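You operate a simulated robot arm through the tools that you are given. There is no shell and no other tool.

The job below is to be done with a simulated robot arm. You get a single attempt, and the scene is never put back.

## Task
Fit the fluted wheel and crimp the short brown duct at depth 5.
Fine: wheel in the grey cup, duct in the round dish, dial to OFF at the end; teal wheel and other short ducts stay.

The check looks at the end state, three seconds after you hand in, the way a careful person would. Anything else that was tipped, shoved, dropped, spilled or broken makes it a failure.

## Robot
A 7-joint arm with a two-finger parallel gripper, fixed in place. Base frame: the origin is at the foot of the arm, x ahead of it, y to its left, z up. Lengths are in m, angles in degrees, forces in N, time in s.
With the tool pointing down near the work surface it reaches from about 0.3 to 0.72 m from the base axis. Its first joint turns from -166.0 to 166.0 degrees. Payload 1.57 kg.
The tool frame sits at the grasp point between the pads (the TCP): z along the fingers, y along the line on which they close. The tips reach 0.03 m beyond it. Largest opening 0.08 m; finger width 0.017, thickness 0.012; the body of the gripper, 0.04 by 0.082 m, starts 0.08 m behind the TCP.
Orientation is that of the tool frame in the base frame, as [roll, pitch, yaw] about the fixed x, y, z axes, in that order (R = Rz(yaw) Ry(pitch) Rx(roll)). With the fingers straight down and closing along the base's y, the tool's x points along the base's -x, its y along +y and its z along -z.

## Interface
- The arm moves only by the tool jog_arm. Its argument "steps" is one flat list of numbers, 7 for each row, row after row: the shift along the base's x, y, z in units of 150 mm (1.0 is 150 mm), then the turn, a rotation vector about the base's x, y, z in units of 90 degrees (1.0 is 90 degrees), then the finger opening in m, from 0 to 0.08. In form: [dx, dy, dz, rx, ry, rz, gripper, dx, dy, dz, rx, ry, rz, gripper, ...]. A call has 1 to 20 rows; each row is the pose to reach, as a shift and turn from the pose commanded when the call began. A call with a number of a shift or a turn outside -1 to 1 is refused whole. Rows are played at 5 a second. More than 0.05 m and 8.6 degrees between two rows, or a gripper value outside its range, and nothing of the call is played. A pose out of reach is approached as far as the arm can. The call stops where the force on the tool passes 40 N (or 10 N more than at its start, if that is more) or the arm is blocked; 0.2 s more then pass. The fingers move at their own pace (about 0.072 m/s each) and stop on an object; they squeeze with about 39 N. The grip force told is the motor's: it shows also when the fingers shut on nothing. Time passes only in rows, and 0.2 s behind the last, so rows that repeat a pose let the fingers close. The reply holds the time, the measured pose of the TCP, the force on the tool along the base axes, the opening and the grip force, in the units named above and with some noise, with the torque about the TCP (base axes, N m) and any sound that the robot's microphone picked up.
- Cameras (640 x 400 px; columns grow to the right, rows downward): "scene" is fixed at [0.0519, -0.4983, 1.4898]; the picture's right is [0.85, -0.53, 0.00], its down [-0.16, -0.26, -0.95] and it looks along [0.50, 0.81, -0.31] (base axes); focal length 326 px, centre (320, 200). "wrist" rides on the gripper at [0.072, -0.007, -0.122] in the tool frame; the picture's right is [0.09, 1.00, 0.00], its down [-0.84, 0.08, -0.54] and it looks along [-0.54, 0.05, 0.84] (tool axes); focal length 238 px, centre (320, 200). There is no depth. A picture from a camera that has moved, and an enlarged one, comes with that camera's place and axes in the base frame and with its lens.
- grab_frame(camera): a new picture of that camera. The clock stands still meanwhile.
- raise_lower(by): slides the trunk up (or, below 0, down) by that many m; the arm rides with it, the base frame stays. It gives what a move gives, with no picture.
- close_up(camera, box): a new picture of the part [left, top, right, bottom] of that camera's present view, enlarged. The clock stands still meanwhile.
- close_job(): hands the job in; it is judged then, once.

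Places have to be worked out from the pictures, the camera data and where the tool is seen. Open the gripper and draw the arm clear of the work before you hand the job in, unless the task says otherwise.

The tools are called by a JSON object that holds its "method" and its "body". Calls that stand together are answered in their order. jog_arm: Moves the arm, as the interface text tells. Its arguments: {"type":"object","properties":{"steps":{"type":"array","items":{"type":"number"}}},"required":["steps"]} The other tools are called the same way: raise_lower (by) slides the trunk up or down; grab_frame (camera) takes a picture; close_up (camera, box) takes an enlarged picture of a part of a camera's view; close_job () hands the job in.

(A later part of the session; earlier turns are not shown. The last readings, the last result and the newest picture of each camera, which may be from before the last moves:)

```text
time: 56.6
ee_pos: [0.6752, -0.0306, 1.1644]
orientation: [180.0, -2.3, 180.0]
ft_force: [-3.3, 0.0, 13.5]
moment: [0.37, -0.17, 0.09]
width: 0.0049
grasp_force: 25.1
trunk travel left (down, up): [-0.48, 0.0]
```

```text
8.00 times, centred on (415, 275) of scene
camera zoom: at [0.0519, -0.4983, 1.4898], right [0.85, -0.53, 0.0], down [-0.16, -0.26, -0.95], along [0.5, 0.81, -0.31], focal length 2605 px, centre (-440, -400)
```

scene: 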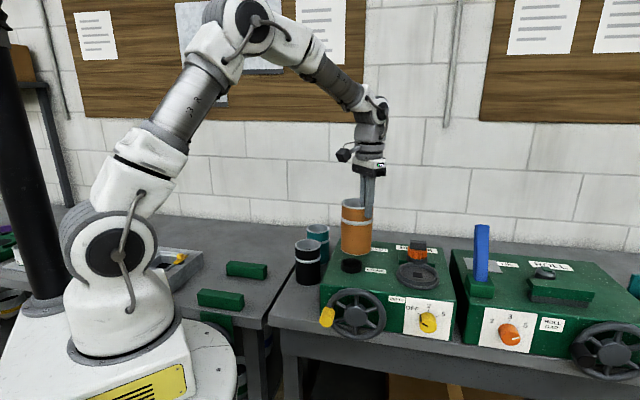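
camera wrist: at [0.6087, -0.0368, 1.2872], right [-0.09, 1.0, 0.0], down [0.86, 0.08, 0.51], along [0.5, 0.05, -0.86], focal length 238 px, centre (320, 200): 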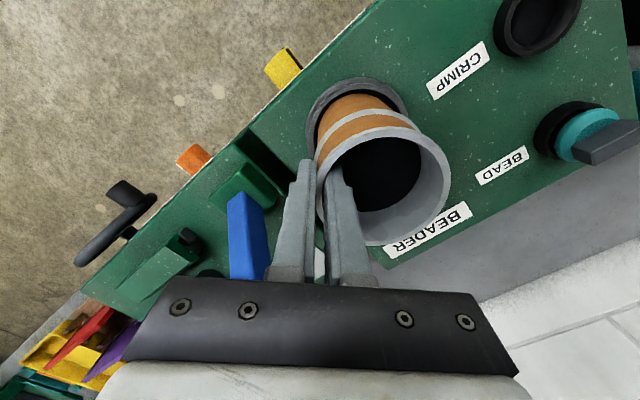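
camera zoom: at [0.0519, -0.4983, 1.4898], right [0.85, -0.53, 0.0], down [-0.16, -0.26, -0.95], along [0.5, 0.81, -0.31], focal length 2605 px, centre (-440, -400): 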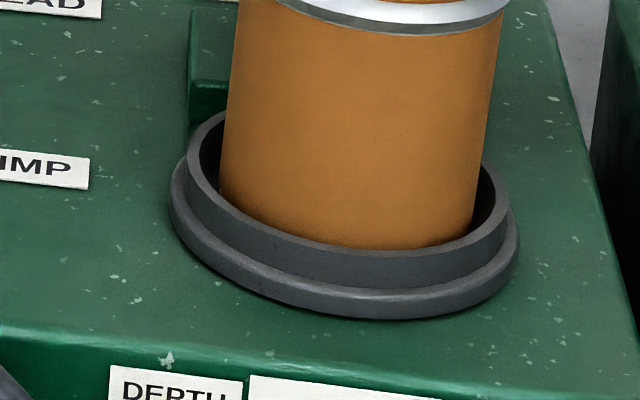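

The gap looks even all round. I'll relax the load by 1.5 mm, open the fingers partly, and check.

{"method": "jog_arm", "body": {"steps": [0, 0, 0.01, 0, 0, 0, 0.0, 0, 0, 0.01, 0, 0, 0, 0.015, 0, 0, 0.01, 0, 0, 0, 0.03, 0, 0, 0.01, 0, 0, 0, 0.04, 0, 0, 0.01, 0, 0, 0, 0.04]}}

{"method": "close_up", "body": {"camera": "scene", "box": [370, 200, 450, 300]}}

{"method": "close_up", "body": {"camera": "wrist", "box": [260, 60, 460, 260]}}

```text
time: 57.8
ee_pos: [0.6771, -0.0296, 1.1625]
orientation: [179.9, -2.5, -179.9]
ft_force: [0.4, -0.8, -0.2]
moment: [0.01, -0.01, -0.03]
width: 0.0402
grasp_force: 0.1
trunk travel left (down, up): [-0.48, 0.0]
```

```text
4.00 times, centred on (410, 250) of scene
camera zoom: at [0.0519, -0.4983, 1.4898], right [0.85, -0.53, 0.0], down [-0.16, -0.26, -0.95], along [0.5, 0.81, -0.31], focal length 1303 px, centre (-40, 0)
```

zoom: 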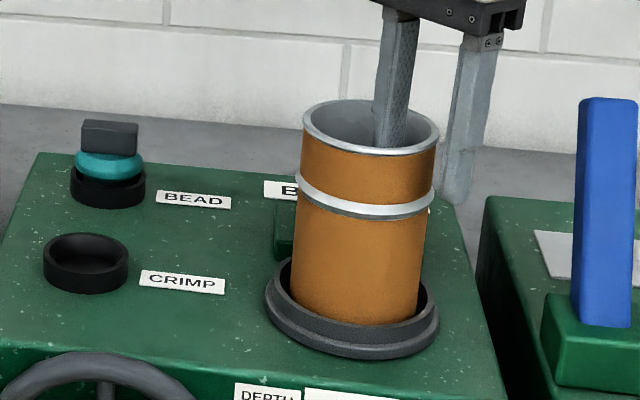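

```text
2.00 times, centred on (360, 160) of wrist
camera zoom: at [0.6101, -0.0366, 1.2867], right [-0.09, 1.0, 0.0], down [0.86, 0.08, 0.5], along [0.5, 0.05, -0.86], focal length 477 px, centre (240, 280)
```

zoom: 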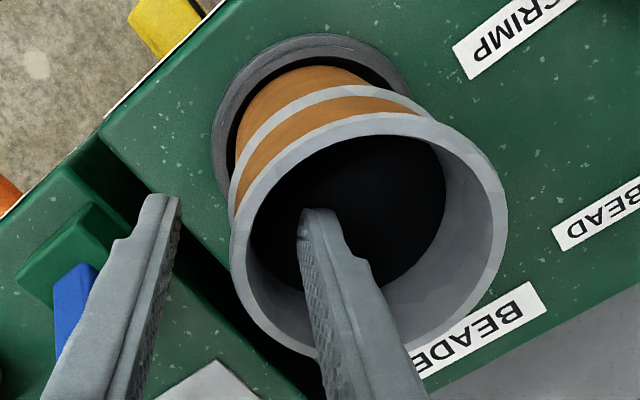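

The duct stands freely in the dish. Rising straight up out of it, then retreating and levelling the tool.

{"method": "jog_arm", "body": {"steps": [0, 0, 0.1, 0, 0, 0, 0.04, 0, 0, 0.25, 0, 0, 0, 0.04, 0, 0, 0.4, 0, 0, 0, 0.04, -0.3, 0, 0.45, 0, 0, 0, 0.04, -0.6, 0.0, 0.5, 0, -0.014, 0, 0.04, -0.9, 0.0, 0.5, 0, -0.028, 0, 0.04, -0.9, 0.0, 0.5, 0, -0.028, 0, 0.04]}}

{"method": "close_up", "body": {"camera": "scene", "box": [310, 200, 470, 350]}}

{"method": "grab_frame", "body": {"camera": "wrist"}}

```text
time: 59.4
ee_pos: [0.5411, -0.0309, 1.2375]
orientation: [180.0, 0.1, -180.0]
ft_force: [-0.6, 0.5, 0.4]
moment: [0.01, 0.02, -0.02]
width: 0.0401
grasp_force: 0.0
trunk travel left (down, up): [-0.48, 0.0]
```

```text
2.67 times, centred on (390, 275) of scene
camera zoom: at [0.0519, -0.4983, 1.4898], right [0.85, -0.53, 0.0], down [-0.16, -0.26, -0.95], along [0.5, 0.81, -0.31], focal length 868 px, centre (133, 0)
```

zoom: 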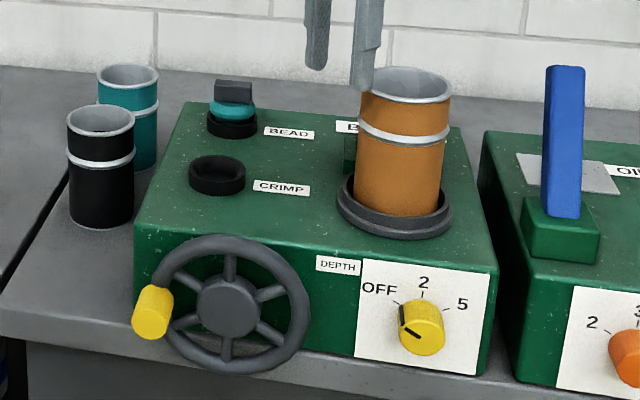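

```text
taken
camera wrist: at [0.4683, -0.0366, 1.3586], right [-0.09, 1.0, 0.0], down [0.84, 0.08, 0.54], along [0.54, 0.05, -0.84], focal length 238 px, centre (320, 200)
```

wrist: 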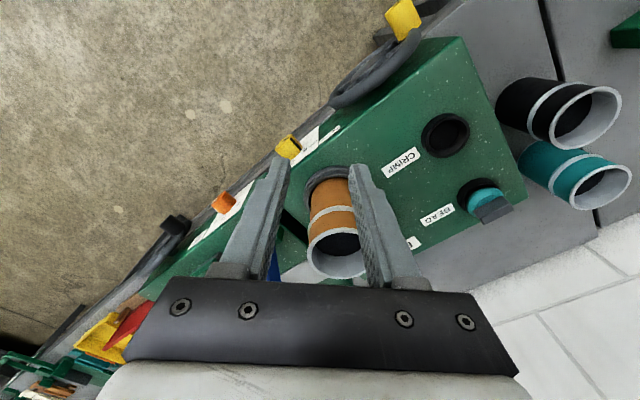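

Wheel and duct are placed. The dial's axis works out at about (e=0.494 along the front, z≈0.959), knob ~4 cm diameter, protruding ~3 cm from the face plane, with OFF and 5 about ±60° from "2". I'll move the tool in front of the dial, with yaw aligned to the machine.

{"method": "jog_arm", "body": {"steps": [0.02, -0.118, -0.05, 0, 0, 0.083, 0.05, 0.045, -0.236, -0.1, 0, 0, 0.167, 0.05, 0.07, -0.354, -0.2, 0, 0, 0.25, 0.05, 0.09, -0.47, -0.4, 0, 0, 0.333, 0.05, 0.11, -0.59, -0.6, 0, 0, 0.417, 0.05, 0.135, -0.709, -0.78, 0, 0, 0.5, 0.05, 0.135, -0.709, -0.78, 0, 0, 0.5, 0.05]}}

{"method": "grab_frame", "body": {"camera": "scene"}}

{"method": "grab_frame", "body": {"camera": "wrist"}}

```text
time: 61.0
ee_pos: [0.5615, -0.1355, 1.1227]
orientation: [-180.0, -0.1, -134.9]
ft_force: [-0.7, -0.2, 0.4]
moment: [0.0, -0.02, 0.02]
width: 0.0498
grasp_force: 0.1
trunk travel left (down, up): [-0.48, 0.0]
```

```text
taken
```

scene: 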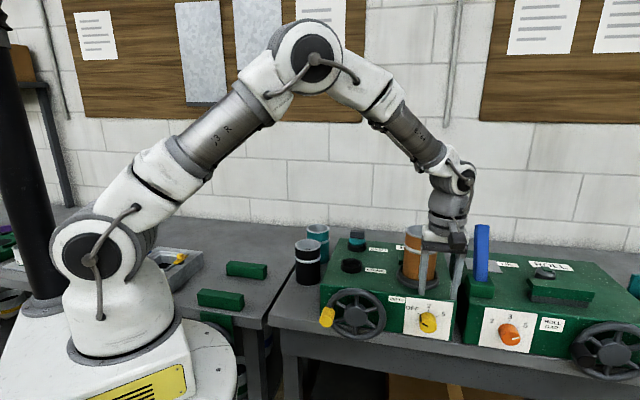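

```text
taken
camera wrist: at [0.5159, -0.1916, 1.2426], right [-0.77, 0.64, 0.0], down [0.54, 0.65, 0.54], along [0.35, 0.42, -0.84], focal length 238 px, centre (320, 200)
```

wrist: 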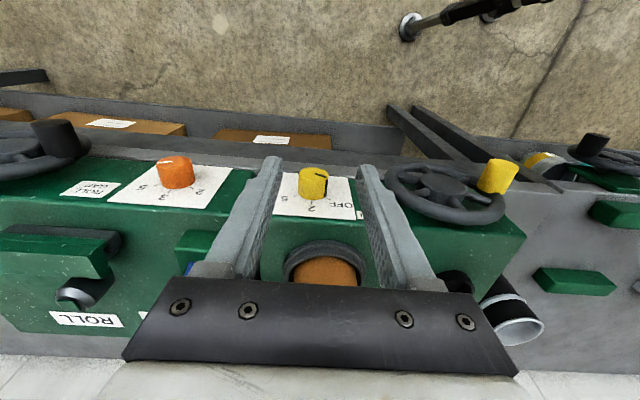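

{"method": "close_up", "body": {"camera": "wrist", "box": [260, 140, 380, 240]}}

{"method": "close_up", "body": {"camera": "wrist", "box": [370, 120, 550, 260]}}

{"method": "close_up", "body": {"camera": "scene", "box": [400, 290, 460, 340]}}

```text
4.00 times, centred on (320, 190) of wrist
camera zoom: at [0.5159, -0.1916, 1.2426], right [-0.77, 0.64, 0.0], down [0.54, 0.65, 0.54], along [0.35, 0.42, -0.84], focal length 953 px, centre (320, 240)
```

zoom: 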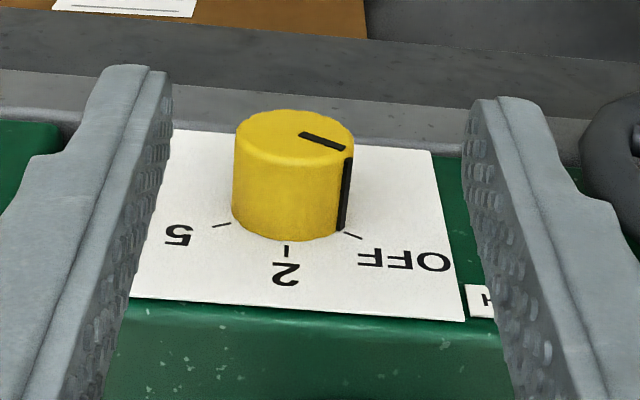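

```text
2.86 times, centred on (460, 190) of wrist
camera zoom: at [0.5159, -0.1916, 1.2426], right [-0.77, 0.64, 0.0], down [0.54, 0.65, 0.54], along [0.35, 0.42, -0.84], focal length 681 px, centre (-80, 229)
```

zoom: 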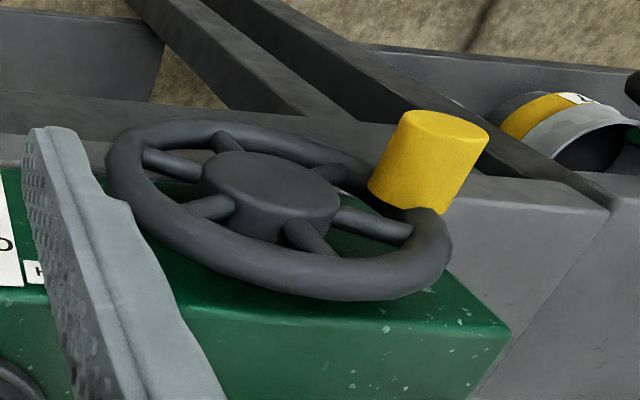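

```text
8.00 times, centred on (430, 315) of scene
camera zoom: at [0.0519, -0.4983, 1.4898], right [0.85, -0.53, 0.0], down [-0.16, -0.26, -0.95], along [0.5, 0.81, -0.31], focal length 2605 px, centre (-560, -720)
```

zoom: 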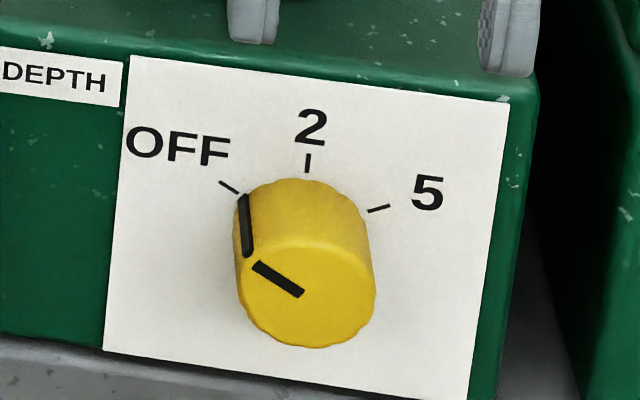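

The knob's face centre triangulates to (0.614, -0.0865, 0.960). Now I'll pitch the tool up by 90° so that it points straight at the machine face, staying in front of the knob.

{"method": "jog_arm", "body": {"steps": [-0.02, -0.02, 0, 0.059, -0.059, 0, 0.06, -0.04, -0.04, 0, 0.118, -0.118, 0, 0.06, -0.05, -0.05, -0.05, 0.177, -0.177, 0, 0.06, -0.05, -0.05, -0.1, 0.236, -0.236, 0, 0.06, -0.05, -0.05, -0.15, 0.295, -0.295, 0, 0.06, -0.05, -0.05, -0.2, 0.354, -0.354, 0, 0.06, -0.05, -0.05, -0.3, 0.412, -0.412, 0, 0.06, -0.05, -0.05, -0.4, 0.471, -0.471, 0, 0.06, -0.05, -0.05, -0.5, 0.53, -0.53, 0, 0.06, -0.05, -0.05, -0.6, 0.589, -0.589, 0, 0.06, -0.05, -0.05, -0.7, 0.648, -0.648, 0, 0.06, -0.05, -0.05, -0.8, 0.7071, -0.7071, 0, 0.06, -0.05, -0.05, -0.8, 0.7071, -0.7071, 0, 0.06]}}

{"method": "grab_frame", "body": {"camera": "scene"}}

{"method": "grab_frame", "body": {"camera": "wrist"}}

```text
time: 63.8
ee_pos: [0.5539, -0.1444, 1.0003]
orientation: [-10.4, 89.9, 34.6]
ft_force: [0.5, -0.3, -0.3]
moment: [0.01, -0.01, -0.05]
width: 0.0598
grasp_force: 0.1
trunk travel left (down, up): [-0.48, 0.0]
```

```text
taken
```

scene: 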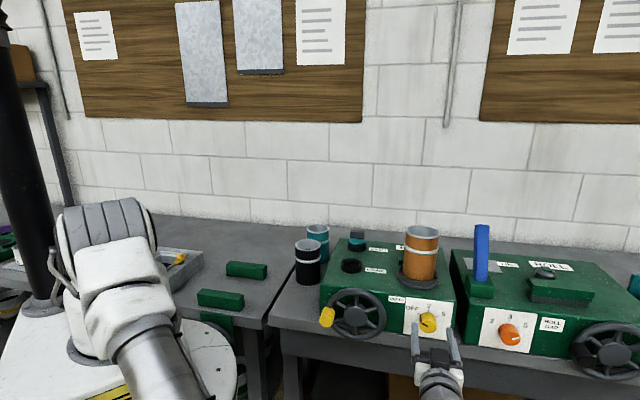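

```text
taken
camera wrist: at [0.4727, -0.2343, 0.9274], right [-0.7, 0.7, -0.09], down [-0.44, -0.33, 0.84], along [0.56, 0.63, 0.54], focal length 238 px, centre (320, 200)
```

wrist: 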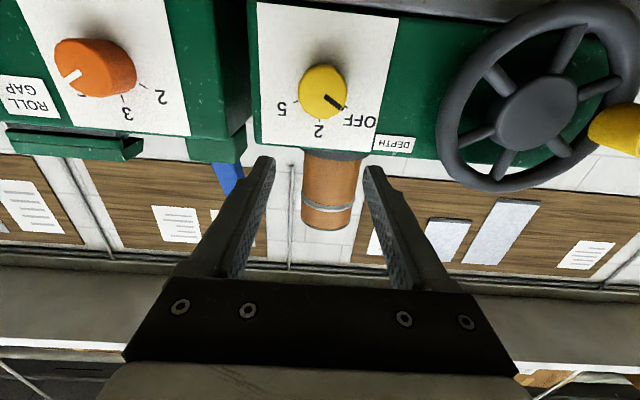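

The tool now points square at the machine face. I'll roll it -60° about its axis (so that the full +120° turn stays symmetric) and bring it to the dial's height, still in front.

{"method": "jog_arm", "body": {"steps": [0, 0, -0.03, -0.059, -0.059, 0, 0.06, 0, 0, -0.06, -0.118, -0.118, 0, 0.06, 0, 0, -0.1, -0.177, -0.177, 0, 0.06, 0, 0, -0.13, -0.236, -0.236, 0, 0.06, 0, 0, -0.16, -0.295, -0.295, 0, 0.06, 0.003, -0.003, -0.2, -0.354, -0.354, 0, 0.06, 0.006, -0.006, -0.23, -0.412, -0.412, 0, 0.06, 0.0066, -0.0066, -0.268, -0.471, -0.471, 0, 0.06, 0.0066, -0.0066, -0.268, -0.471, -0.471, 0, 0.06]}}

{"method": "grab_frame", "body": {"camera": "scene"}}

{"method": "grab_frame", "body": {"camera": "wrist"}}

```text
time: 65.8
ee_pos: [0.5539, -0.1543, 1.0059]
orientation: [-91.6, 30.6, -45.5]
ft_force: [0.6, 0.1, 0.1]
moment: [0.03, 0.03, -0.03]
width: 0.06
grasp_force: 0.0
out of reach, approached as far as the arm can: row 7, 8, 9
trunk travel left (down, up): [-0.48, 0.0]
```

```text
taken
```

scene: 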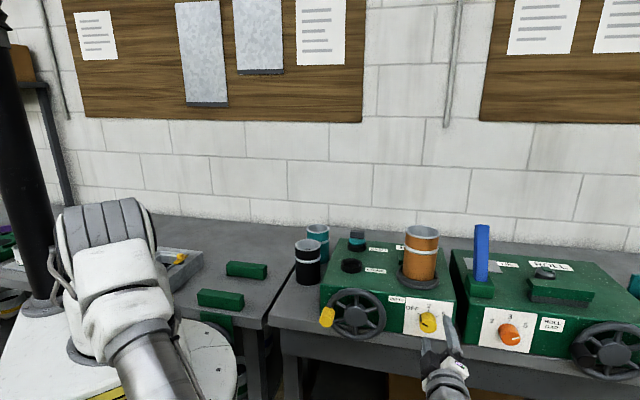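

```text
taken
camera wrist: at [0.5145, -0.2884, 0.9764], right [-0.32, 0.29, -0.9], down [-0.91, 0.15, 0.37], along [0.25, 0.95, 0.21], focal length 238 px, centre (320, 200)
```

wrist: 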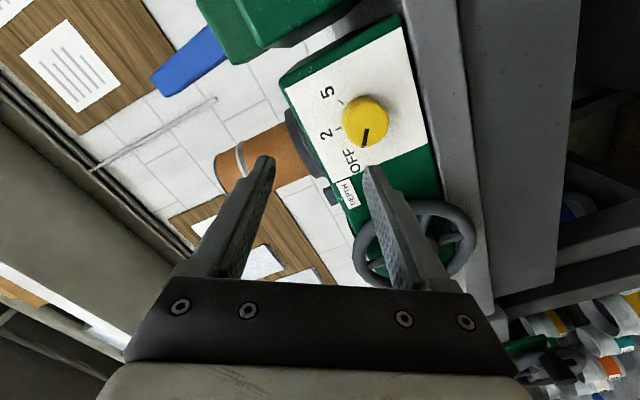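

At -60° roll this low position runs into a joint limit. I'll unroll and lift a bit, then lower the trunk so the arm has a more comfortable posture for low horizontal work.

{"method": "jog_arm", "body": {"steps": [0, 0.01, 0.1, 0.059, 0.059, 0, 0.06, 0, 0.02, 0.2, 0.118, 0.118, 0, 0.06, 0, 0.03, 0.3, 0.177, 0.177, 0, 0.06, 0, 0.04, 0.4, 0.236, 0.236, 0, 0.06, 0, 0.06, 0.5, 0.295, 0.295, 0, 0.06, 0, 0.07, 0.6, 0.354, 0.354, 0, 0.06, 0, 0.07, 0.7, 0.412, 0.412, 0, 0.06, 0, 0.07, 0.8, 0.471, 0.471, 0, 0.06, 0, 0.07, 0.8, 0.471, 0.471, 0, 0.06]}}

{"method": "grab_frame", "body": {"camera": "scene"}}

```text
time: 67.8
ee_pos: [0.5555, -0.1465, 1.126]
orientation: [91.6, 89.9, 136.7]
ft_force: [0.2, 0.2, -0.3]
moment: [0.0, 0.02, -0.06]
width: 0.06
grasp_force: 0.0
trunk travel left (down, up): [-0.48, 0.0]
```

```text
taken
```

scene: 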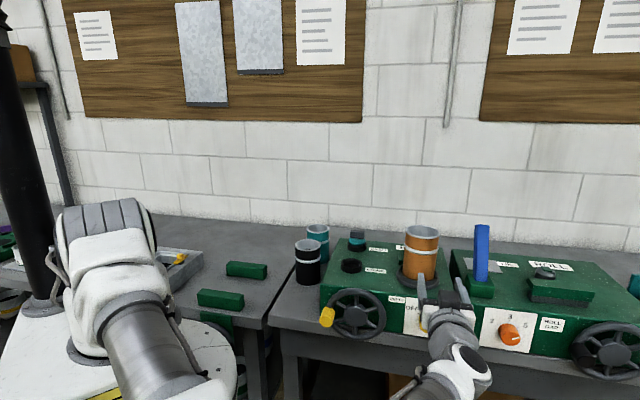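

The arm approaches from the front with its elbow low, in open space. Lowering the trunk 0.16 m brings the tool to dial height with the joints unchanged.

{"method": "raise_lower", "body": {"by": -0.16}}

{"method": "grab_frame", "body": {"camera": "scene"}}

{"method": "grab_frame", "body": {"camera": "wrist"}}

```text
time: 69.6
ee_pos: [0.5553, -0.1453, 0.9644]
orientation: [80.8, 90.0, 126.0]
ft_force: [-0.4, -0.5, 0.0]
moment: [0.01, 0.0, -0.01]
width: 0.0601
grasp_force: 0.1
trunk travel left (down, up): [-0.32, 0.16]
```

```text
taken
```

scene: 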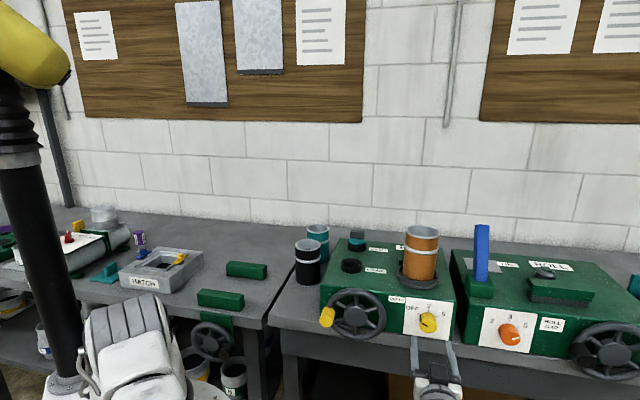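

```text
taken
camera wrist: at [0.4735, -0.2361, 0.8929], right [-0.7, 0.7, -0.09], down [-0.44, -0.33, 0.84], along [0.56, 0.63, 0.54], focal length 238 px, centre (320, 200)
```

wrist: 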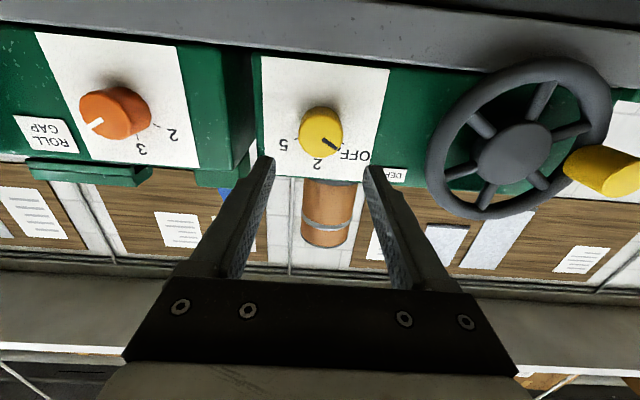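

{"method": "close_up", "body": {"camera": "wrist", "box": [250, 80, 410, 200]}}

```text
3.33 times, centred on (330, 140) of wrist
camera zoom: at [0.4735, -0.2361, 0.8929], right [-0.7, 0.7, -0.09], down [-0.44, -0.33, 0.84], along [0.56, 0.63, 0.54], focal length 794 px, centre (287, 400)
```

zoom: 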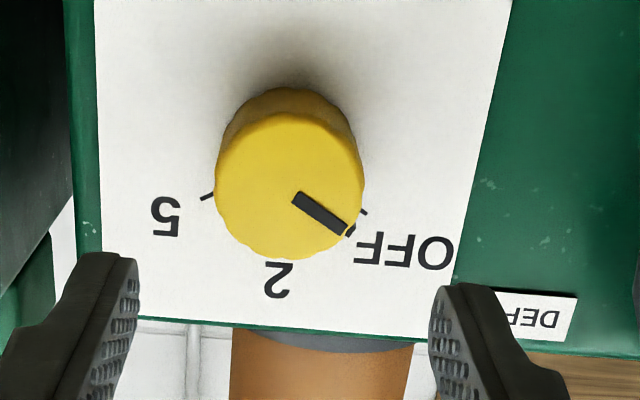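

The face centre appears about 6–8 mm below the tool axis, giving z≈0.957. I'll correct z and test the roll to -60° here, before approaching.

{"method": "jog_arm", "body": {"steps": [0, 0, -0.01, -0.059, -0.059, 0, 0.06, 0, 0, -0.02, -0.118, -0.118, 0, 0.06, 0, 0, -0.03, -0.177, -0.177, 0, 0.06, 0, 0, -0.04, -0.236, -0.236, 0, 0.06, 0, 0, -0.043, -0.295, -0.295, 0, 0.06, 0, 0, -0.043, -0.354, -0.354, 0, 0.06, 0, 0, -0.043, -0.412, -0.412, 0, 0.06, 0, 0, -0.043, -0.471, -0.471, 0, 0.06, 0, 0, -0.043, -0.471, -0.471, 0, 0.06]}}

{"method": "grab_frame", "body": {"camera": "wrist"}}

{"method": "grab_frame", "body": {"camera": "scene"}}

```text
time: 71.6
ee_pos: [0.5546, -0.1451, 0.9606]
orientation: [-90.0, 30.0, -45.0]
ft_force: [0.4, -0.2, 0.2]
moment: [-0.01, -0.01, 0.01]
width: 0.0602
grasp_force: 0.1
trunk travel left (down, up): [-0.32, 0.16]
```

```text
taken
camera wrist: at [0.5152, -0.2778, 0.9283], right [-0.3, 0.29, -0.91], down [-0.92, 0.16, 0.35], along [0.25, 0.94, 0.23], focal length 238 px, centre (320, 200)
```

wrist: 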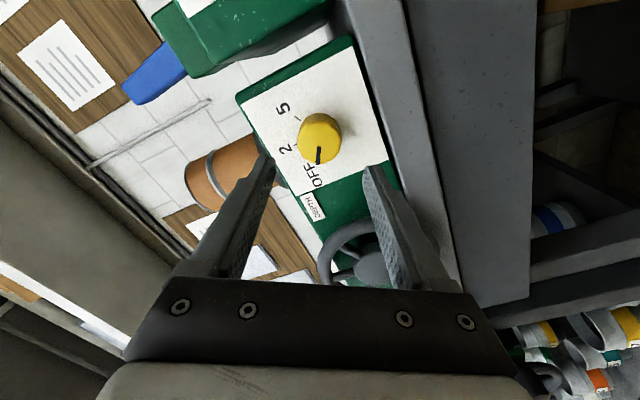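

```text
taken
```

scene: 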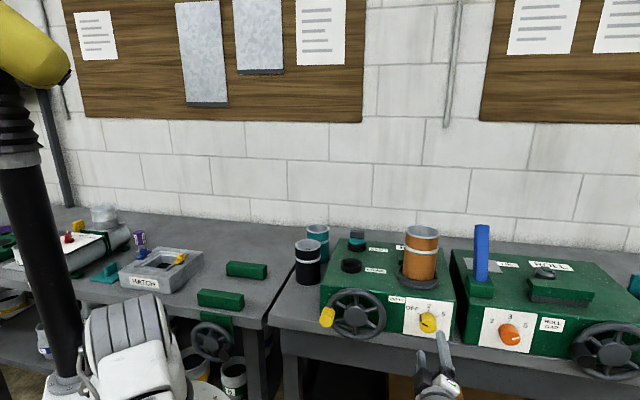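

{"method": "close_up", "body": {"camera": "wrist", "box": [260, 90, 380, 180]}}

```text
4.44 times, centred on (320, 135) of wrist
camera zoom: at [0.5152, -0.2778, 0.9283], right [-0.3, 0.29, -0.91], down [-0.92, 0.16, 0.35], along [0.25, 0.94, 0.23], focal length 1059 px, centre (320, 489)
```

zoom: 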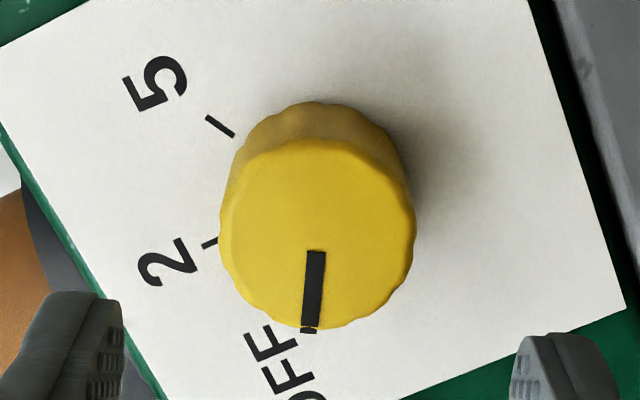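

Measurements agree within 2 mm on the knob axis at (e≈0.4955, z≈0.960), and the tool is on that line. Advancing along the machine normal with open fingers, in stages.

{"method": "jog_arm", "body": {"steps": [0.06, 0.06, 0, 0, 0, 0, 0.06, 0.12, 0.12, 0, 0, 0, 0, 0.06, 0.18, 0.18, 0, 0, 0, 0, 0.06, 0.24, 0.24, 0, 0, 0, 0, 0.06, 0.29, 0.29, 0, 0, 0, 0, 0.06, 0.29, 0.29, 0, 0, 0, 0, 0.06]}}

{"method": "grab_frame", "body": {"camera": "wrist"}}

{"method": "close_up", "body": {"camera": "scene", "box": [390, 280, 490, 360]}}

```text
time: 73.0
ee_pos: [0.5982, -0.102, 0.9597]
orientation: [-90.0, 30.1, -45.0]
ft_force: [0.3, -0.5, -0.7]
moment: [-0.03, 0.02, 0.0]
width: 0.0596
grasp_force: 0.0
trunk travel left (down, up): [-0.32, 0.16]
```

```text
taken
camera wrist: at [0.5589, -0.2346, 0.9285], right [-0.3, 0.3, -0.91], down [-0.92, 0.16, 0.35], along [0.25, 0.94, 0.23], focal length 238 px, centre (320, 200)
```

wrist: 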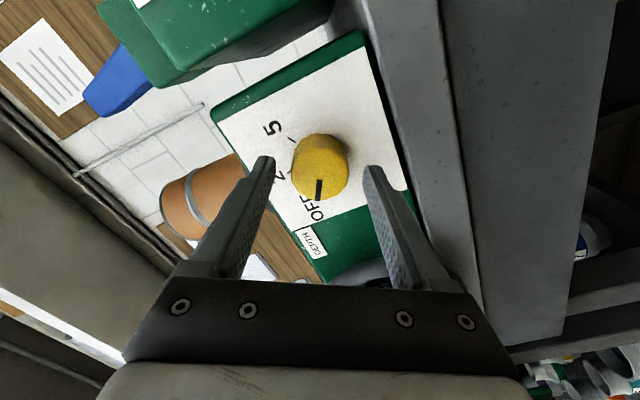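

```text
5.00 times, centred on (440, 320) of scene
camera zoom: at [0.0519, -0.4983, 1.4898], right [0.85, -0.53, 0.0], down [-0.16, -0.26, -0.95], along [0.5, 0.81, -0.31], focal length 1628 px, centre (-280, -400)
```

zoom: 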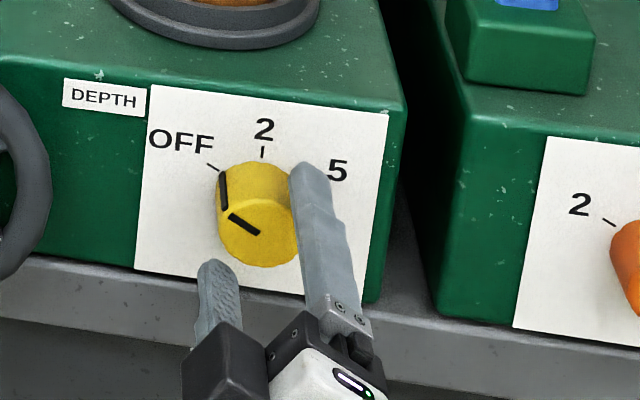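

The knob is centred between the fingertips. Advancing the last 14 mm, then closing.

{"method": "jog_arm", "body": {"steps": [0.022, 0.022, 0, 0, 0, 0, 0.06, 0.044, 0.044, 0, 0, 0, 0, 0.06, 0.066, 0.066, 0, 0, 0, 0, 0.06, 0.066, 0.066, 0, 0, 0, 0, 0.06]}}

{"method": "jog_arm", "body": {"steps": [0, 0, 0, 0, 0, 0, 0.045, 0, 0, 0, 0, 0, 0, 0.03, 0, 0, 0, 0, 0, 0, 0.03, 0, 0, 0, 0, 0, 0, 0.03]}}

{"method": "grab_frame", "body": {"camera": "wrist"}}

{"method": "close_up", "body": {"camera": "scene", "box": [390, 280, 490, 360]}}

```text
time: 74.0
ee_pos: [0.6082, -0.0926, 0.9598]
orientation: [-90.0, 30.0, -45.0]
ft_force: [0.0, -0.2, -0.1]
moment: [-0.02, 0.0, -0.01]
width: 0.0598
grasp_force: 0.1
trunk travel left (down, up): [-0.32, 0.16]
```

```text
time: 75.0
ee_pos: [0.6074, -0.092, 0.9599]
orientation: [-89.9, 30.2, -44.9]
ft_force: [5.4, 0.2, 4.3]
moment: [0.1, -0.1, -0.15]
width: 0.0392
grasp_force: 44.5
trunk travel left (down, up): [-0.32, 0.16]
```

```text
taken
camera wrist: at [0.5688, -0.2248, 0.9283], right [-0.3, 0.3, -0.91], down [-0.92, 0.16, 0.35], along [0.25, 0.94, 0.23], focal length 238 px, centre (320, 200)
```

wrist: 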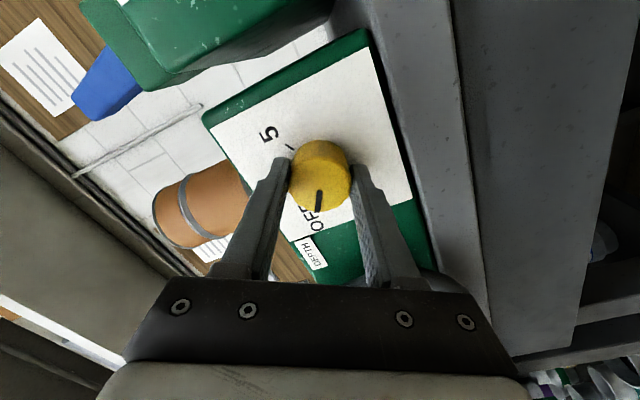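

```text
5.00 times, centred on (440, 320) of scene
camera zoom: at [0.0519, -0.4983, 1.4898], right [0.85, -0.53, 0.0], down [-0.16, -0.26, -0.95], along [0.5, 0.81, -0.31], focal length 1628 px, centre (-280, -400)
```

zoom: 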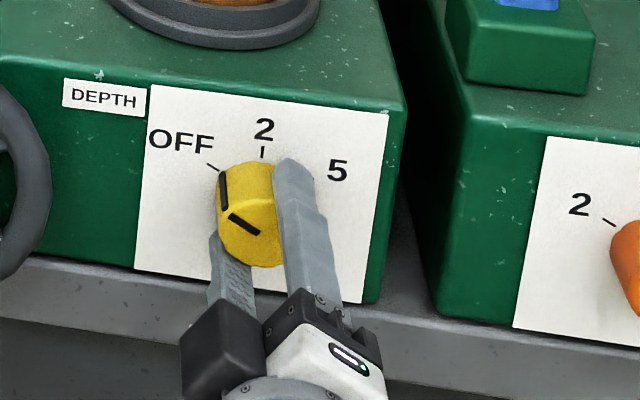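

Knob gripped at 39 mm. I'll turn clockwise about the machine normal, first 30° to see that it follows.

{"method": "jog_arm", "body": {"steps": [0, 0, 0, 0.059, 0.059, 0, 0.03, 0, 0, 0, 0.118, 0.118, 0, 0.03, 0, 0, 0, 0.177, 0.177, 0, 0.03, 0, 0, 0, 0.236, 0.236, 0, 0.03, 0, 0, 0, 0.236, 0.236, 0, 0.03]}}

{"method": "close_up", "body": {"camera": "scene", "box": [390, 280, 490, 360]}}

{"method": "close_up", "body": {"camera": "wrist", "box": [180, 80, 420, 260]}}

```text
time: 76.2
ee_pos: [0.6084, -0.0927, 0.9589]
orientation: [-90.1, 60.3, -44.9]
ft_force: [8.7, 0.1, 7.1]
moment: [0.22, -0.24, -0.11]
width: 0.0391
grasp_force: 44.7
trunk travel left (down, up): [-0.32, 0.16]
```

```text
5.00 times, centred on (440, 320) of scene
camera zoom: at [0.0519, -0.4983, 1.4898], right [0.85, -0.53, 0.0], down [-0.16, -0.26, -0.95], along [0.5, 0.81, -0.31], focal length 1628 px, centre (-280, -400)
```

zoom: 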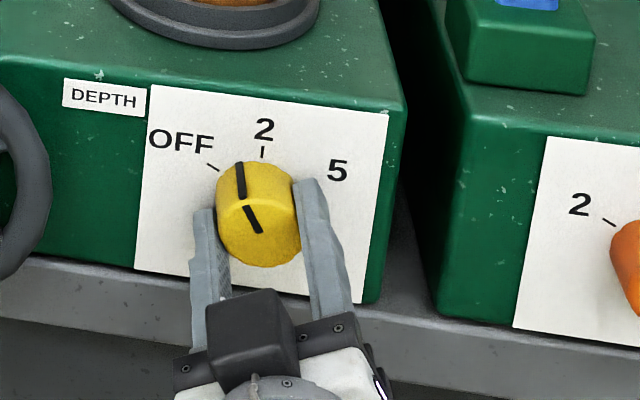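

```text
2.22 times, centred on (300, 170) of wrist
camera zoom: at [0.5517, -0.2076, 0.8993], right [-0.58, 0.58, -0.57], down [-0.72, -0.04, 0.69], along [0.37, 0.81, 0.44], focal length 530 px, centre (364, 267)
```

zoom: 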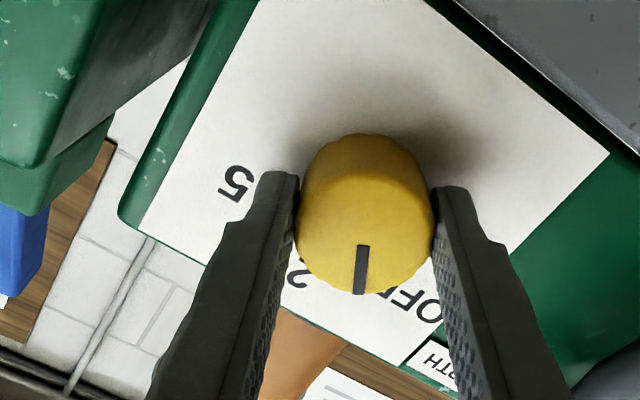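

The knob follows. I'll ease the tool ~1.5 mm toward the side it is being pushed and continue another 75°.

{"method": "jog_arm", "body": {"steps": [0.005, -0.004, 0.006, 0.059, 0.059, 0, 0.03, 0.005, -0.004, 0.006, 0.118, 0.118, 0, 0.03, 0.005, -0.004, 0.006, 0.177, 0.177, 0, 0.03, 0.005, -0.004, 0.006, 0.236, 0.236, 0, 0.03, 0.005, -0.004, 0.006, 0.295, 0.295, 0, 0.03, 0.005, -0.004, 0.006, 0.354, 0.354, 0, 0.03, 0.005, -0.004, 0.006, 0.412, 0.412, 0, 0.03, 0.005, -0.004, 0.006, 0.471, 0.471, 0, 0.03, 0.005, -0.004, 0.006, 0.53, 0.53, 0, 0.03, 0.005, -0.004, 0.006, 0.589, 0.589, 0, 0.03, 0.005, -0.004, 0.006, 0.589, 0.589, 0, 0.03]}}

{"method": "close_up", "body": {"camera": "scene", "box": [390, 280, 490, 360]}}

{"method": "close_up", "body": {"camera": "wrist", "box": [180, 80, 460, 260]}}

```text
time: 78.6
ee_pos: [0.6088, -0.0933, 0.9602]
orientation: [90.2, 44.8, 135.2]
ft_force: [-25.0, 0.4, -14.0]
moment: [-0.26, 0.28, 0.54]
width: 0.0394
grasp_force: 44.6
trunk travel left (down, up): [-0.32, 0.16]
```

```text
5.00 times, centred on (440, 320) of scene
camera zoom: at [0.0519, -0.4983, 1.4898], right [0.85, -0.53, 0.0], down [-0.16, -0.26, -0.95], along [0.5, 0.81, -0.31], focal length 1628 px, centre (-280, -400)
```

zoom: 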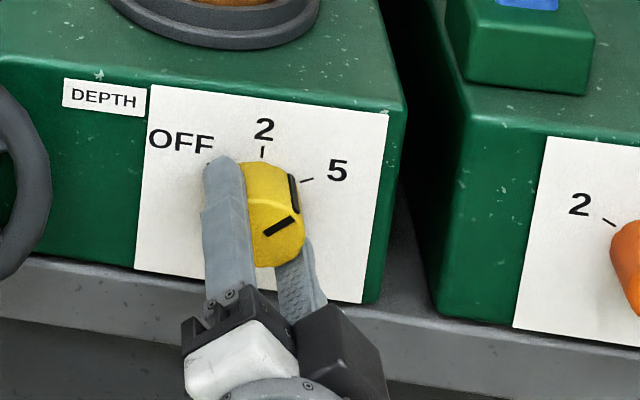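

```text
2.22 times, centred on (320, 170) of wrist
camera zoom: at [0.4892, -0.1453, 0.9034], right [-0.54, 0.54, 0.64], down [0.0, -0.76, 0.64], along [0.84, 0.35, 0.41], focal length 530 px, centre (320, 267)
```

zoom: 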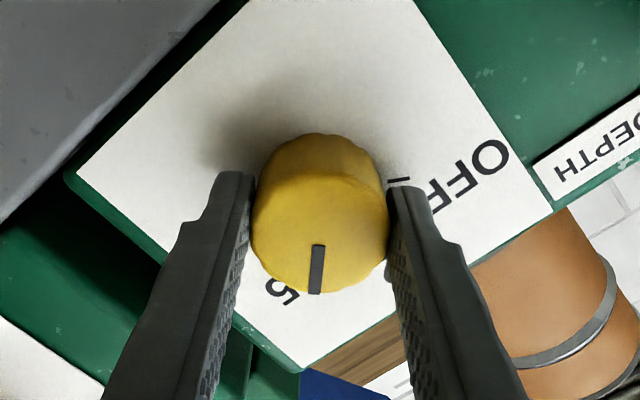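

The pointer is ~15° short of 5. Lateral load has grown to ~29 N, so I'll shift the tool slightly back along that force and finish the turn.

{"method": "jog_arm", "body": {"steps": [-0.009, -0.001, -0.006, 0, 0, 0, 0.03, -0.009, -0.001, -0.006, 0.059, 0.059, 0, 0.03, -0.009, -0.001, -0.006, 0.118, 0.118, 0, 0.03, -0.009, -0.001, -0.006, 0.118, 0.118, 0, 0.03]}}

{"method": "close_up", "body": {"camera": "scene", "box": [390, 280, 490, 360]}}

{"method": "close_up", "body": {"camera": "wrist", "box": [180, 80, 460, 260]}}

```text
time: 79.6
ee_pos: [0.6076, -0.0919, 0.9603]
orientation: [90.1, 29.8, 134.9]
ft_force: [-3.1, 8.4, -6.5]
moment: [-0.12, 0.06, 0.0]
width: 0.039
grasp_force: 44.6
trunk travel left (down, up): [-0.32, 0.16]
```

```text
5.00 times, centred on (440, 320) of scene
camera zoom: at [0.0519, -0.4983, 1.4898], right [0.85, -0.53, 0.0], down [-0.16, -0.26, -0.95], along [0.5, 0.81, -0.31], focal length 1628 px, centre (-280, -400)
```

zoom: 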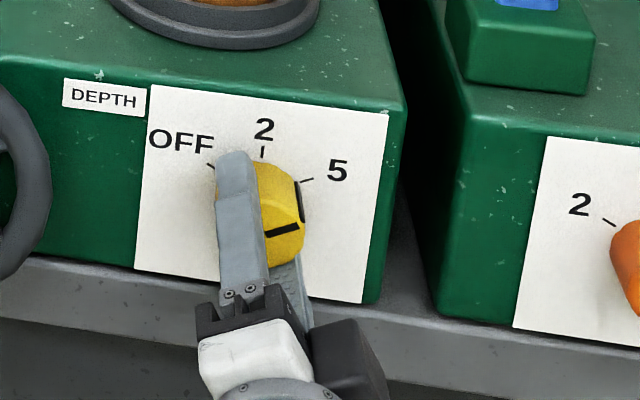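

```text
2.22 times, centred on (320, 170) of wrist
camera zoom: at [0.4801, -0.1359, 0.9172], right [-0.41, 0.41, 0.82], down [0.1, -0.87, 0.48], along [0.91, 0.28, 0.31], focal length 530 px, centre (320, 267)
```

zoom: 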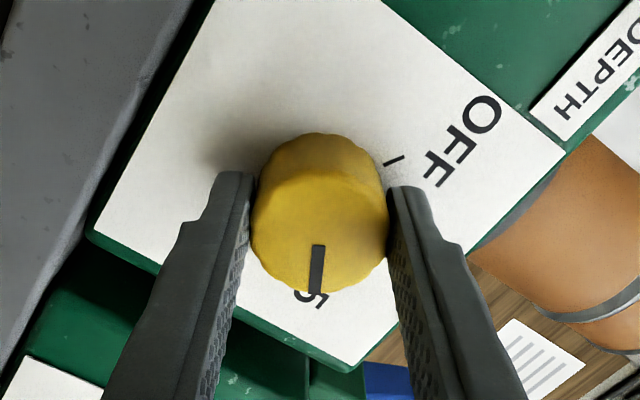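

The pointer is on 5. Releasing and backing straight out along the normal.

{"method": "jog_arm", "body": {"steps": [0, 0, 0, 0, 0, 0, 0.05, 0, 0, 0, 0, 0, 0, 0.06, -0.1, -0.1, 0, 0, 0, 0, 0.06, -0.2, -0.2, 0, 0, 0, 0, 0.06, -0.3, -0.3, 0, 0, 0, 0, 0.06, -0.4, -0.4, 0, 0, 0, 0, 0.06, -0.4, -0.4, 0, 0, 0, 0, 0.06]}}

{"method": "close_up", "body": {"camera": "scene", "box": [310, 210, 470, 350]}}

{"method": "close_up", "body": {"camera": "scene", "box": [400, 290, 460, 340]}}

```text
time: 81.2
ee_pos: [0.547, -0.1533, 0.9606]
orientation: [90.1, 29.8, 135.1]
ft_force: [0.0, -0.4, 0.3]
moment: [0.01, -0.03, 0.01]
width: 0.0599
grasp_force: 0.0
trunk travel left (down, up): [-0.32, 0.16]
```

```text
2.86 times, centred on (390, 280) of scene
camera zoom: at [0.0519, -0.4983, 1.4898], right [0.85, -0.53, 0.0], down [-0.16, -0.26, -0.95], along [0.5, 0.81, -0.31], focal length 930 px, centre (120, -29)
```

zoom: 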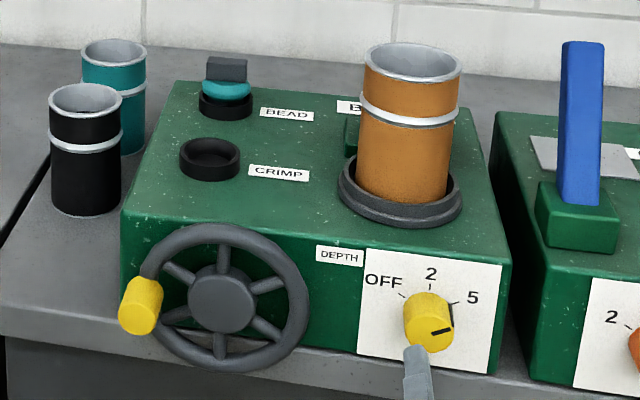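

```text
8.00 times, centred on (430, 315) of scene
camera zoom: at [0.0519, -0.4983, 1.4898], right [0.85, -0.53, 0.0], down [-0.16, -0.26, -0.95], along [0.5, 0.81, -0.31], focal length 2605 px, centre (-560, -720)
```

zoom: 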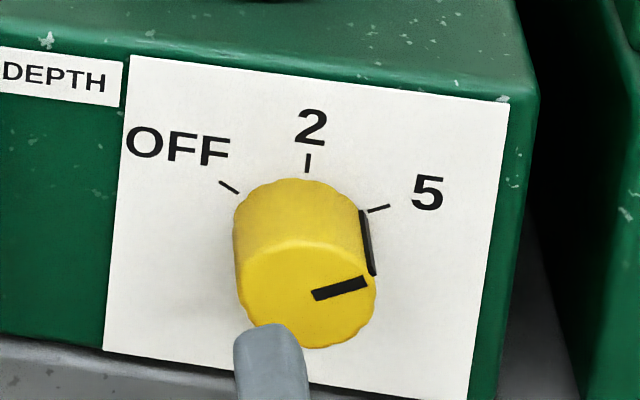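

The dial pointer sits on the 5 mark. Next the crank: its yellow handle is at about e=0.2525, z=0.959 (9 o'clock), wheel centre e≈0.319, z≈0.961. I'll crank with the tool pointing down, so first I unroll and raise.

{"method": "jog_arm", "body": {"steps": [-0.02, -0.02, 0.1, -0.059, -0.059, 0, 0.06, -0.04, -0.04, 0.2, -0.118, -0.118, 0, 0.06, -0.05, -0.05, 0.3, -0.177, -0.177, 0, 0.06, -0.05, -0.05, 0.4, -0.236, -0.236, 0, 0.06, -0.05, -0.05, 0.5, -0.295, -0.295, 0, 0.06, -0.05, -0.05, 0.6, -0.354, -0.354, 0, 0.06, -0.05, -0.05, 0.7, -0.412, -0.412, 0, 0.06, -0.05, -0.05, 0.8, -0.471, -0.471, 0, 0.06, -0.05, -0.05, 0.8, -0.471, -0.471, 0, 0.06]}}

{"method": "jog_arm", "body": {"steps": [0, 0, 0.05, -0.059, 0.059, 0, 0.06, 0, 0, 0.1, -0.118, 0.118, 0, 0.06, 0, 0, 0.15, -0.177, 0.177, 0, 0.06, 0, 0, 0.2, -0.236, 0.236, 0, 0.06, 0, 0, 0.25, -0.295, 0.295, 0, 0.06, 0, 0, 0.3, -0.354, 0.354, 0, 0.06, 0, 0, 0.3, -0.412, 0.412, 0, 0.06, 0, 0, 0.3, -0.471, 0.471, 0, 0.06, 0, 0, 0.3, -0.53, 0.53, 0, 0.06, 0, 0, 0.3, -0.589, 0.589, 0, 0.06, 0, 0, 0.3, -0.648, 0.648, 0, 0.06, 0, 0, 0.3, -0.7071, 0.7071, 0, 0.06, 0, 0, 0.3, -0.7071, 0.7071, 0, 0.06]}}

{"method": "grab_frame", "body": {"camera": "scene"}}

{"method": "grab_frame", "body": {"camera": "wrist"}}

```text
time: 83.2
ee_pos: [0.5418, -0.1609, 1.0799]
orientation: [-85.2, 90.0, -40.4]
ft_force: [-0.3, 0.7, -0.4]
moment: [-0.02, 0.01, 0.0]
width: 0.0599
grasp_force: 0.1
trunk travel left (down, up): [-0.32, 0.16]
```

```text
time: 86.0
ee_pos: [0.5402, -0.1607, 1.1248]
orientation: [-179.9, -0.2, -135.2]
ft_force: [0.2, -0.4, -0.4]
moment: [0.03, 0.03, -0.01]
width: 0.0601
grasp_force: 0.0
trunk travel left (down, up): [-0.32, 0.16]
```

```text
taken
```

scene: 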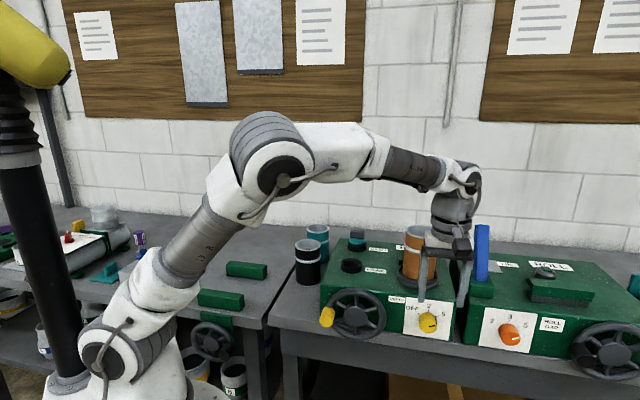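

```text
taken
camera wrist: at [0.4947, -0.2152, 1.2457], right [-0.77, 0.64, 0.0], down [0.54, 0.65, 0.54], along [0.35, 0.41, -0.84], focal length 238 px, centre (320, 200)
```

wrist: 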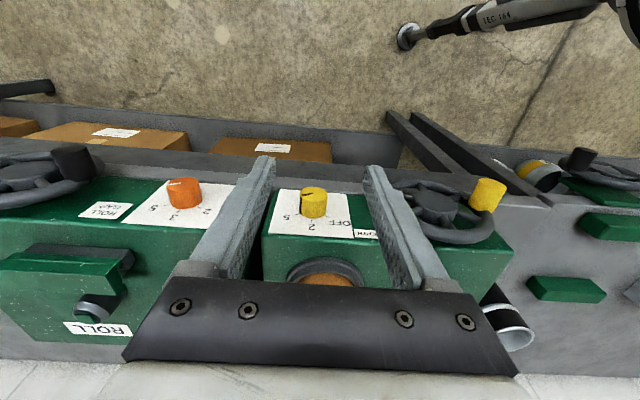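

Back to the normal posture with the tool pointing down. Moving across to hover above the crank handle.

{"method": "jog_arm", "body": {"steps": [-0.1, 0.2, 0, 0, 0, 0, 0.06, -0.2, 0.4, 0, 0, 0, 0, 0.06, -0.3, 0.6, 0, 0, 0, 0, 0.06, -0.4, 0.8, 0, 0, 0, 0, 0.06, -0.5, 1.0, 0, 0, 0, 0, 0.06, -0.5, 1.0, 0, 0, 0, 0, 0.06]}}

{"method": "jog_arm", "body": {"steps": [-0.09, 0.17, 0, 0, 0, 0, 0.06, -0.18, 0.34, 0, 0, 0, 0, 0.06, -0.271, 0.521, -0.1, 0, 0, 0, 0.06, -0.271, 0.521, -0.3, 0, 0, 0, 0.06, -0.271, 0.521, -0.3, 0, 0, 0, 0.06]}}

{"method": "grab_frame", "body": {"camera": "wrist"}}

{"method": "close_up", "body": {"camera": "scene", "box": [300, 220, 420, 350]}}

```text
time: 87.4
ee_pos: [0.4652, -0.0104, 1.1243]
orientation: [-180.0, 0.0, -135.1]
ft_force: [-0.1, 0.2, 0.9]
moment: [0.01, -0.02, -0.03]
width: 0.0601
grasp_force: 0.0
trunk travel left (down, up): [-0.32, 0.16]
```

```text
time: 88.6
ee_pos: [0.4243, 0.0674, 1.0778]
orientation: [-180.0, -0.1, -135.2]
ft_force: [-0.2, 0.4, 0.0]
moment: [-0.02, -0.01, 0.03]
width: 0.0599
grasp_force: 0.1
trunk travel left (down, up): [-0.32, 0.16]
```

```text
taken
camera wrist: at [0.3787, 0.0122, 1.2], right [-0.77, 0.64, 0.0], down [0.54, 0.64, 0.54], along [0.35, 0.42, -0.84], focal length 238 px, centre (320, 200)
```

wrist: 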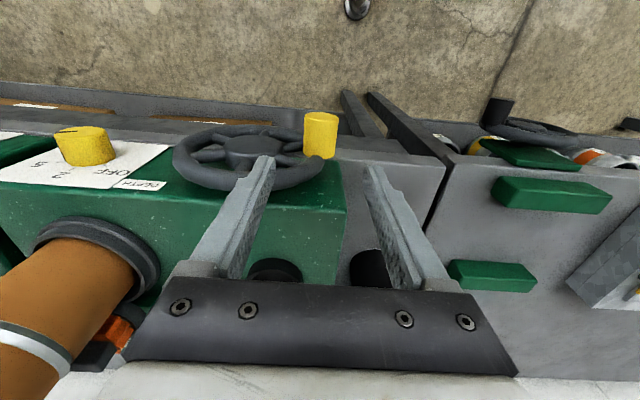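

```text
3.08 times, centred on (360, 285) of scene
camera zoom: at [0.0519, -0.4983, 1.4898], right [0.85, -0.53, 0.0], down [-0.16, -0.26, -0.95], along [0.5, 0.81, -0.31], focal length 1002 px, centre (197, -62)
```

zoom: 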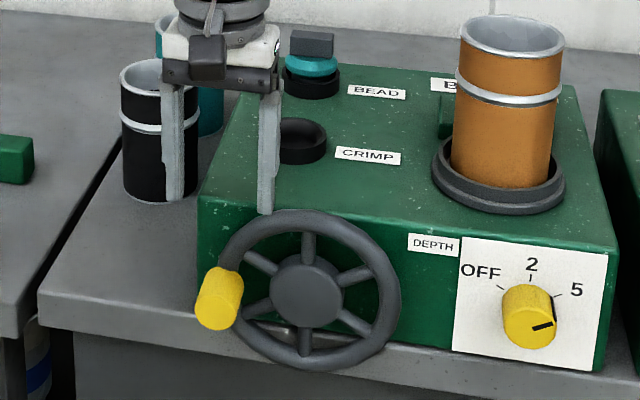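

{"method": "close_up", "body": {"camera": "wrist", "box": [240, 90, 400, 200]}}

{"method": "close_up", "body": {"camera": "scene", "box": [310, 270, 400, 345]}}

```text
3.64 times, centred on (320, 145) of wrist
camera zoom: at [0.3787, 0.0122, 1.2], right [-0.77, 0.64, 0.0], down [0.54, 0.64, 0.54], along [0.35, 0.42, -0.84], focal length 867 px, centre (320, 400)
```

zoom: 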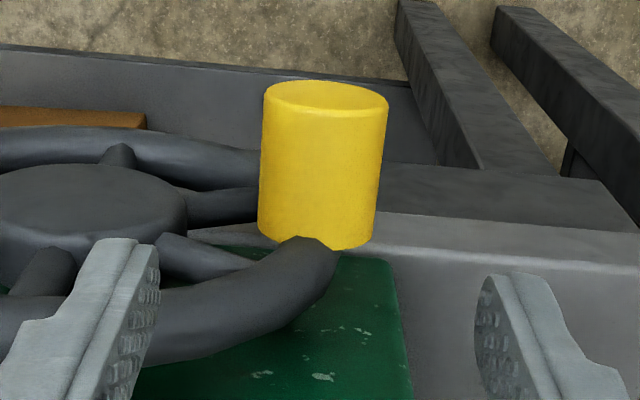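

```text
5.33 times, centred on (355, 308) of scene
camera zoom: at [0.0519, -0.4983, 1.4898], right [0.85, -0.53, 0.0], down [-0.16, -0.26, -0.95], along [0.5, 0.81, -0.31], focal length 1737 px, centre (133, -373)
```

zoom: 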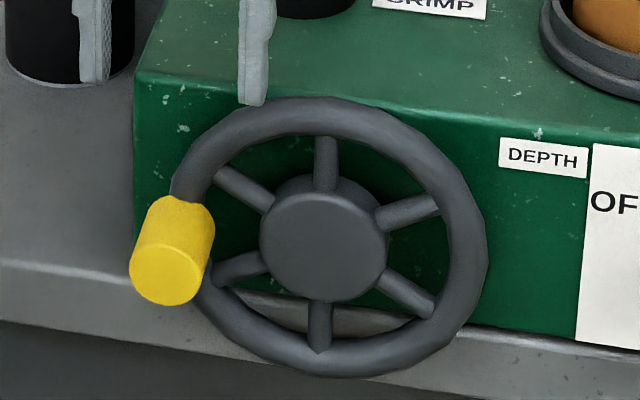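

The handle end is at (0.414, 0.057, 0.965), radius ≈16.6 mm, extending n≈0.333–0.37. I'll descend over it with fingers open, keeping the gripper's body in front of the wheel, then grip.

{"method": "jog_arm", "body": {"steps": [-0.022, -0.022, -0.15, 0, 0, 0, 0.06, -0.022, -0.022, -0.3, 0, 0, 0, 0.06, -0.022, -0.022, -0.45, 0, 0, 0, 0.06, -0.022, -0.022, -0.6, 0, 0, 0, 0.06, -0.022, -0.022, -0.699, 0, 0, 0, 0.06, -0.022, -0.022, -0.699, 0, 0, 0, 0.06]}}

{"method": "grab_frame", "body": {"camera": "wrist"}}

{"method": "close_up", "body": {"camera": "scene", "box": [300, 240, 420, 350]}}

```text
time: 90.0
ee_pos: [0.4213, 0.0642, 0.9732]
orientation: [179.9, 0.0, -135.2]
ft_force: [0.0, -0.1, -0.6]
moment: [0.01, 0.0, 0.0]
width: 0.0603
grasp_force: 0.1
trunk travel left (down, up): [-0.32, 0.16]
```

```text
taken
camera wrist: at [0.3751, 0.0095, 1.0945], right [-0.77, 0.64, 0.0], down [0.54, 0.64, 0.54], along [0.35, 0.42, -0.84], focal length 238 px, centre (320, 200)
```

wrist: 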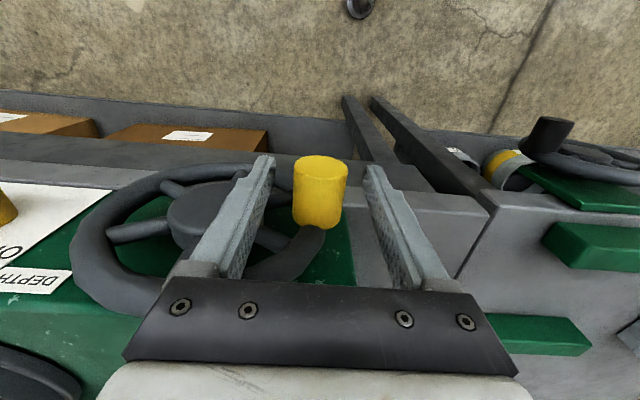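

```text
3.64 times, centred on (360, 295) of scene
camera zoom: at [0.0519, -0.4983, 1.4898], right [0.85, -0.53, 0.0], down [-0.16, -0.26, -0.95], along [0.5, 0.81, -0.31], focal length 1184 px, centre (174, -146)
```

zoom: 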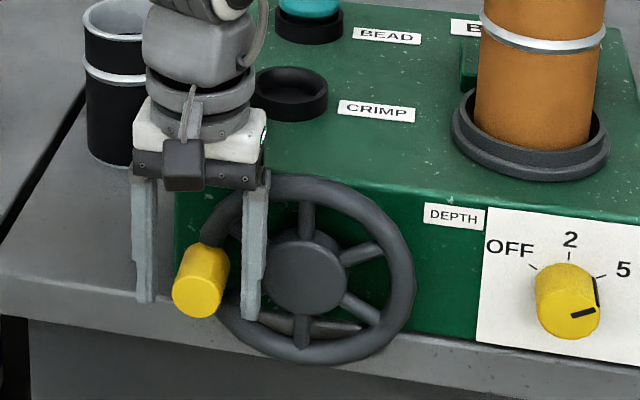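

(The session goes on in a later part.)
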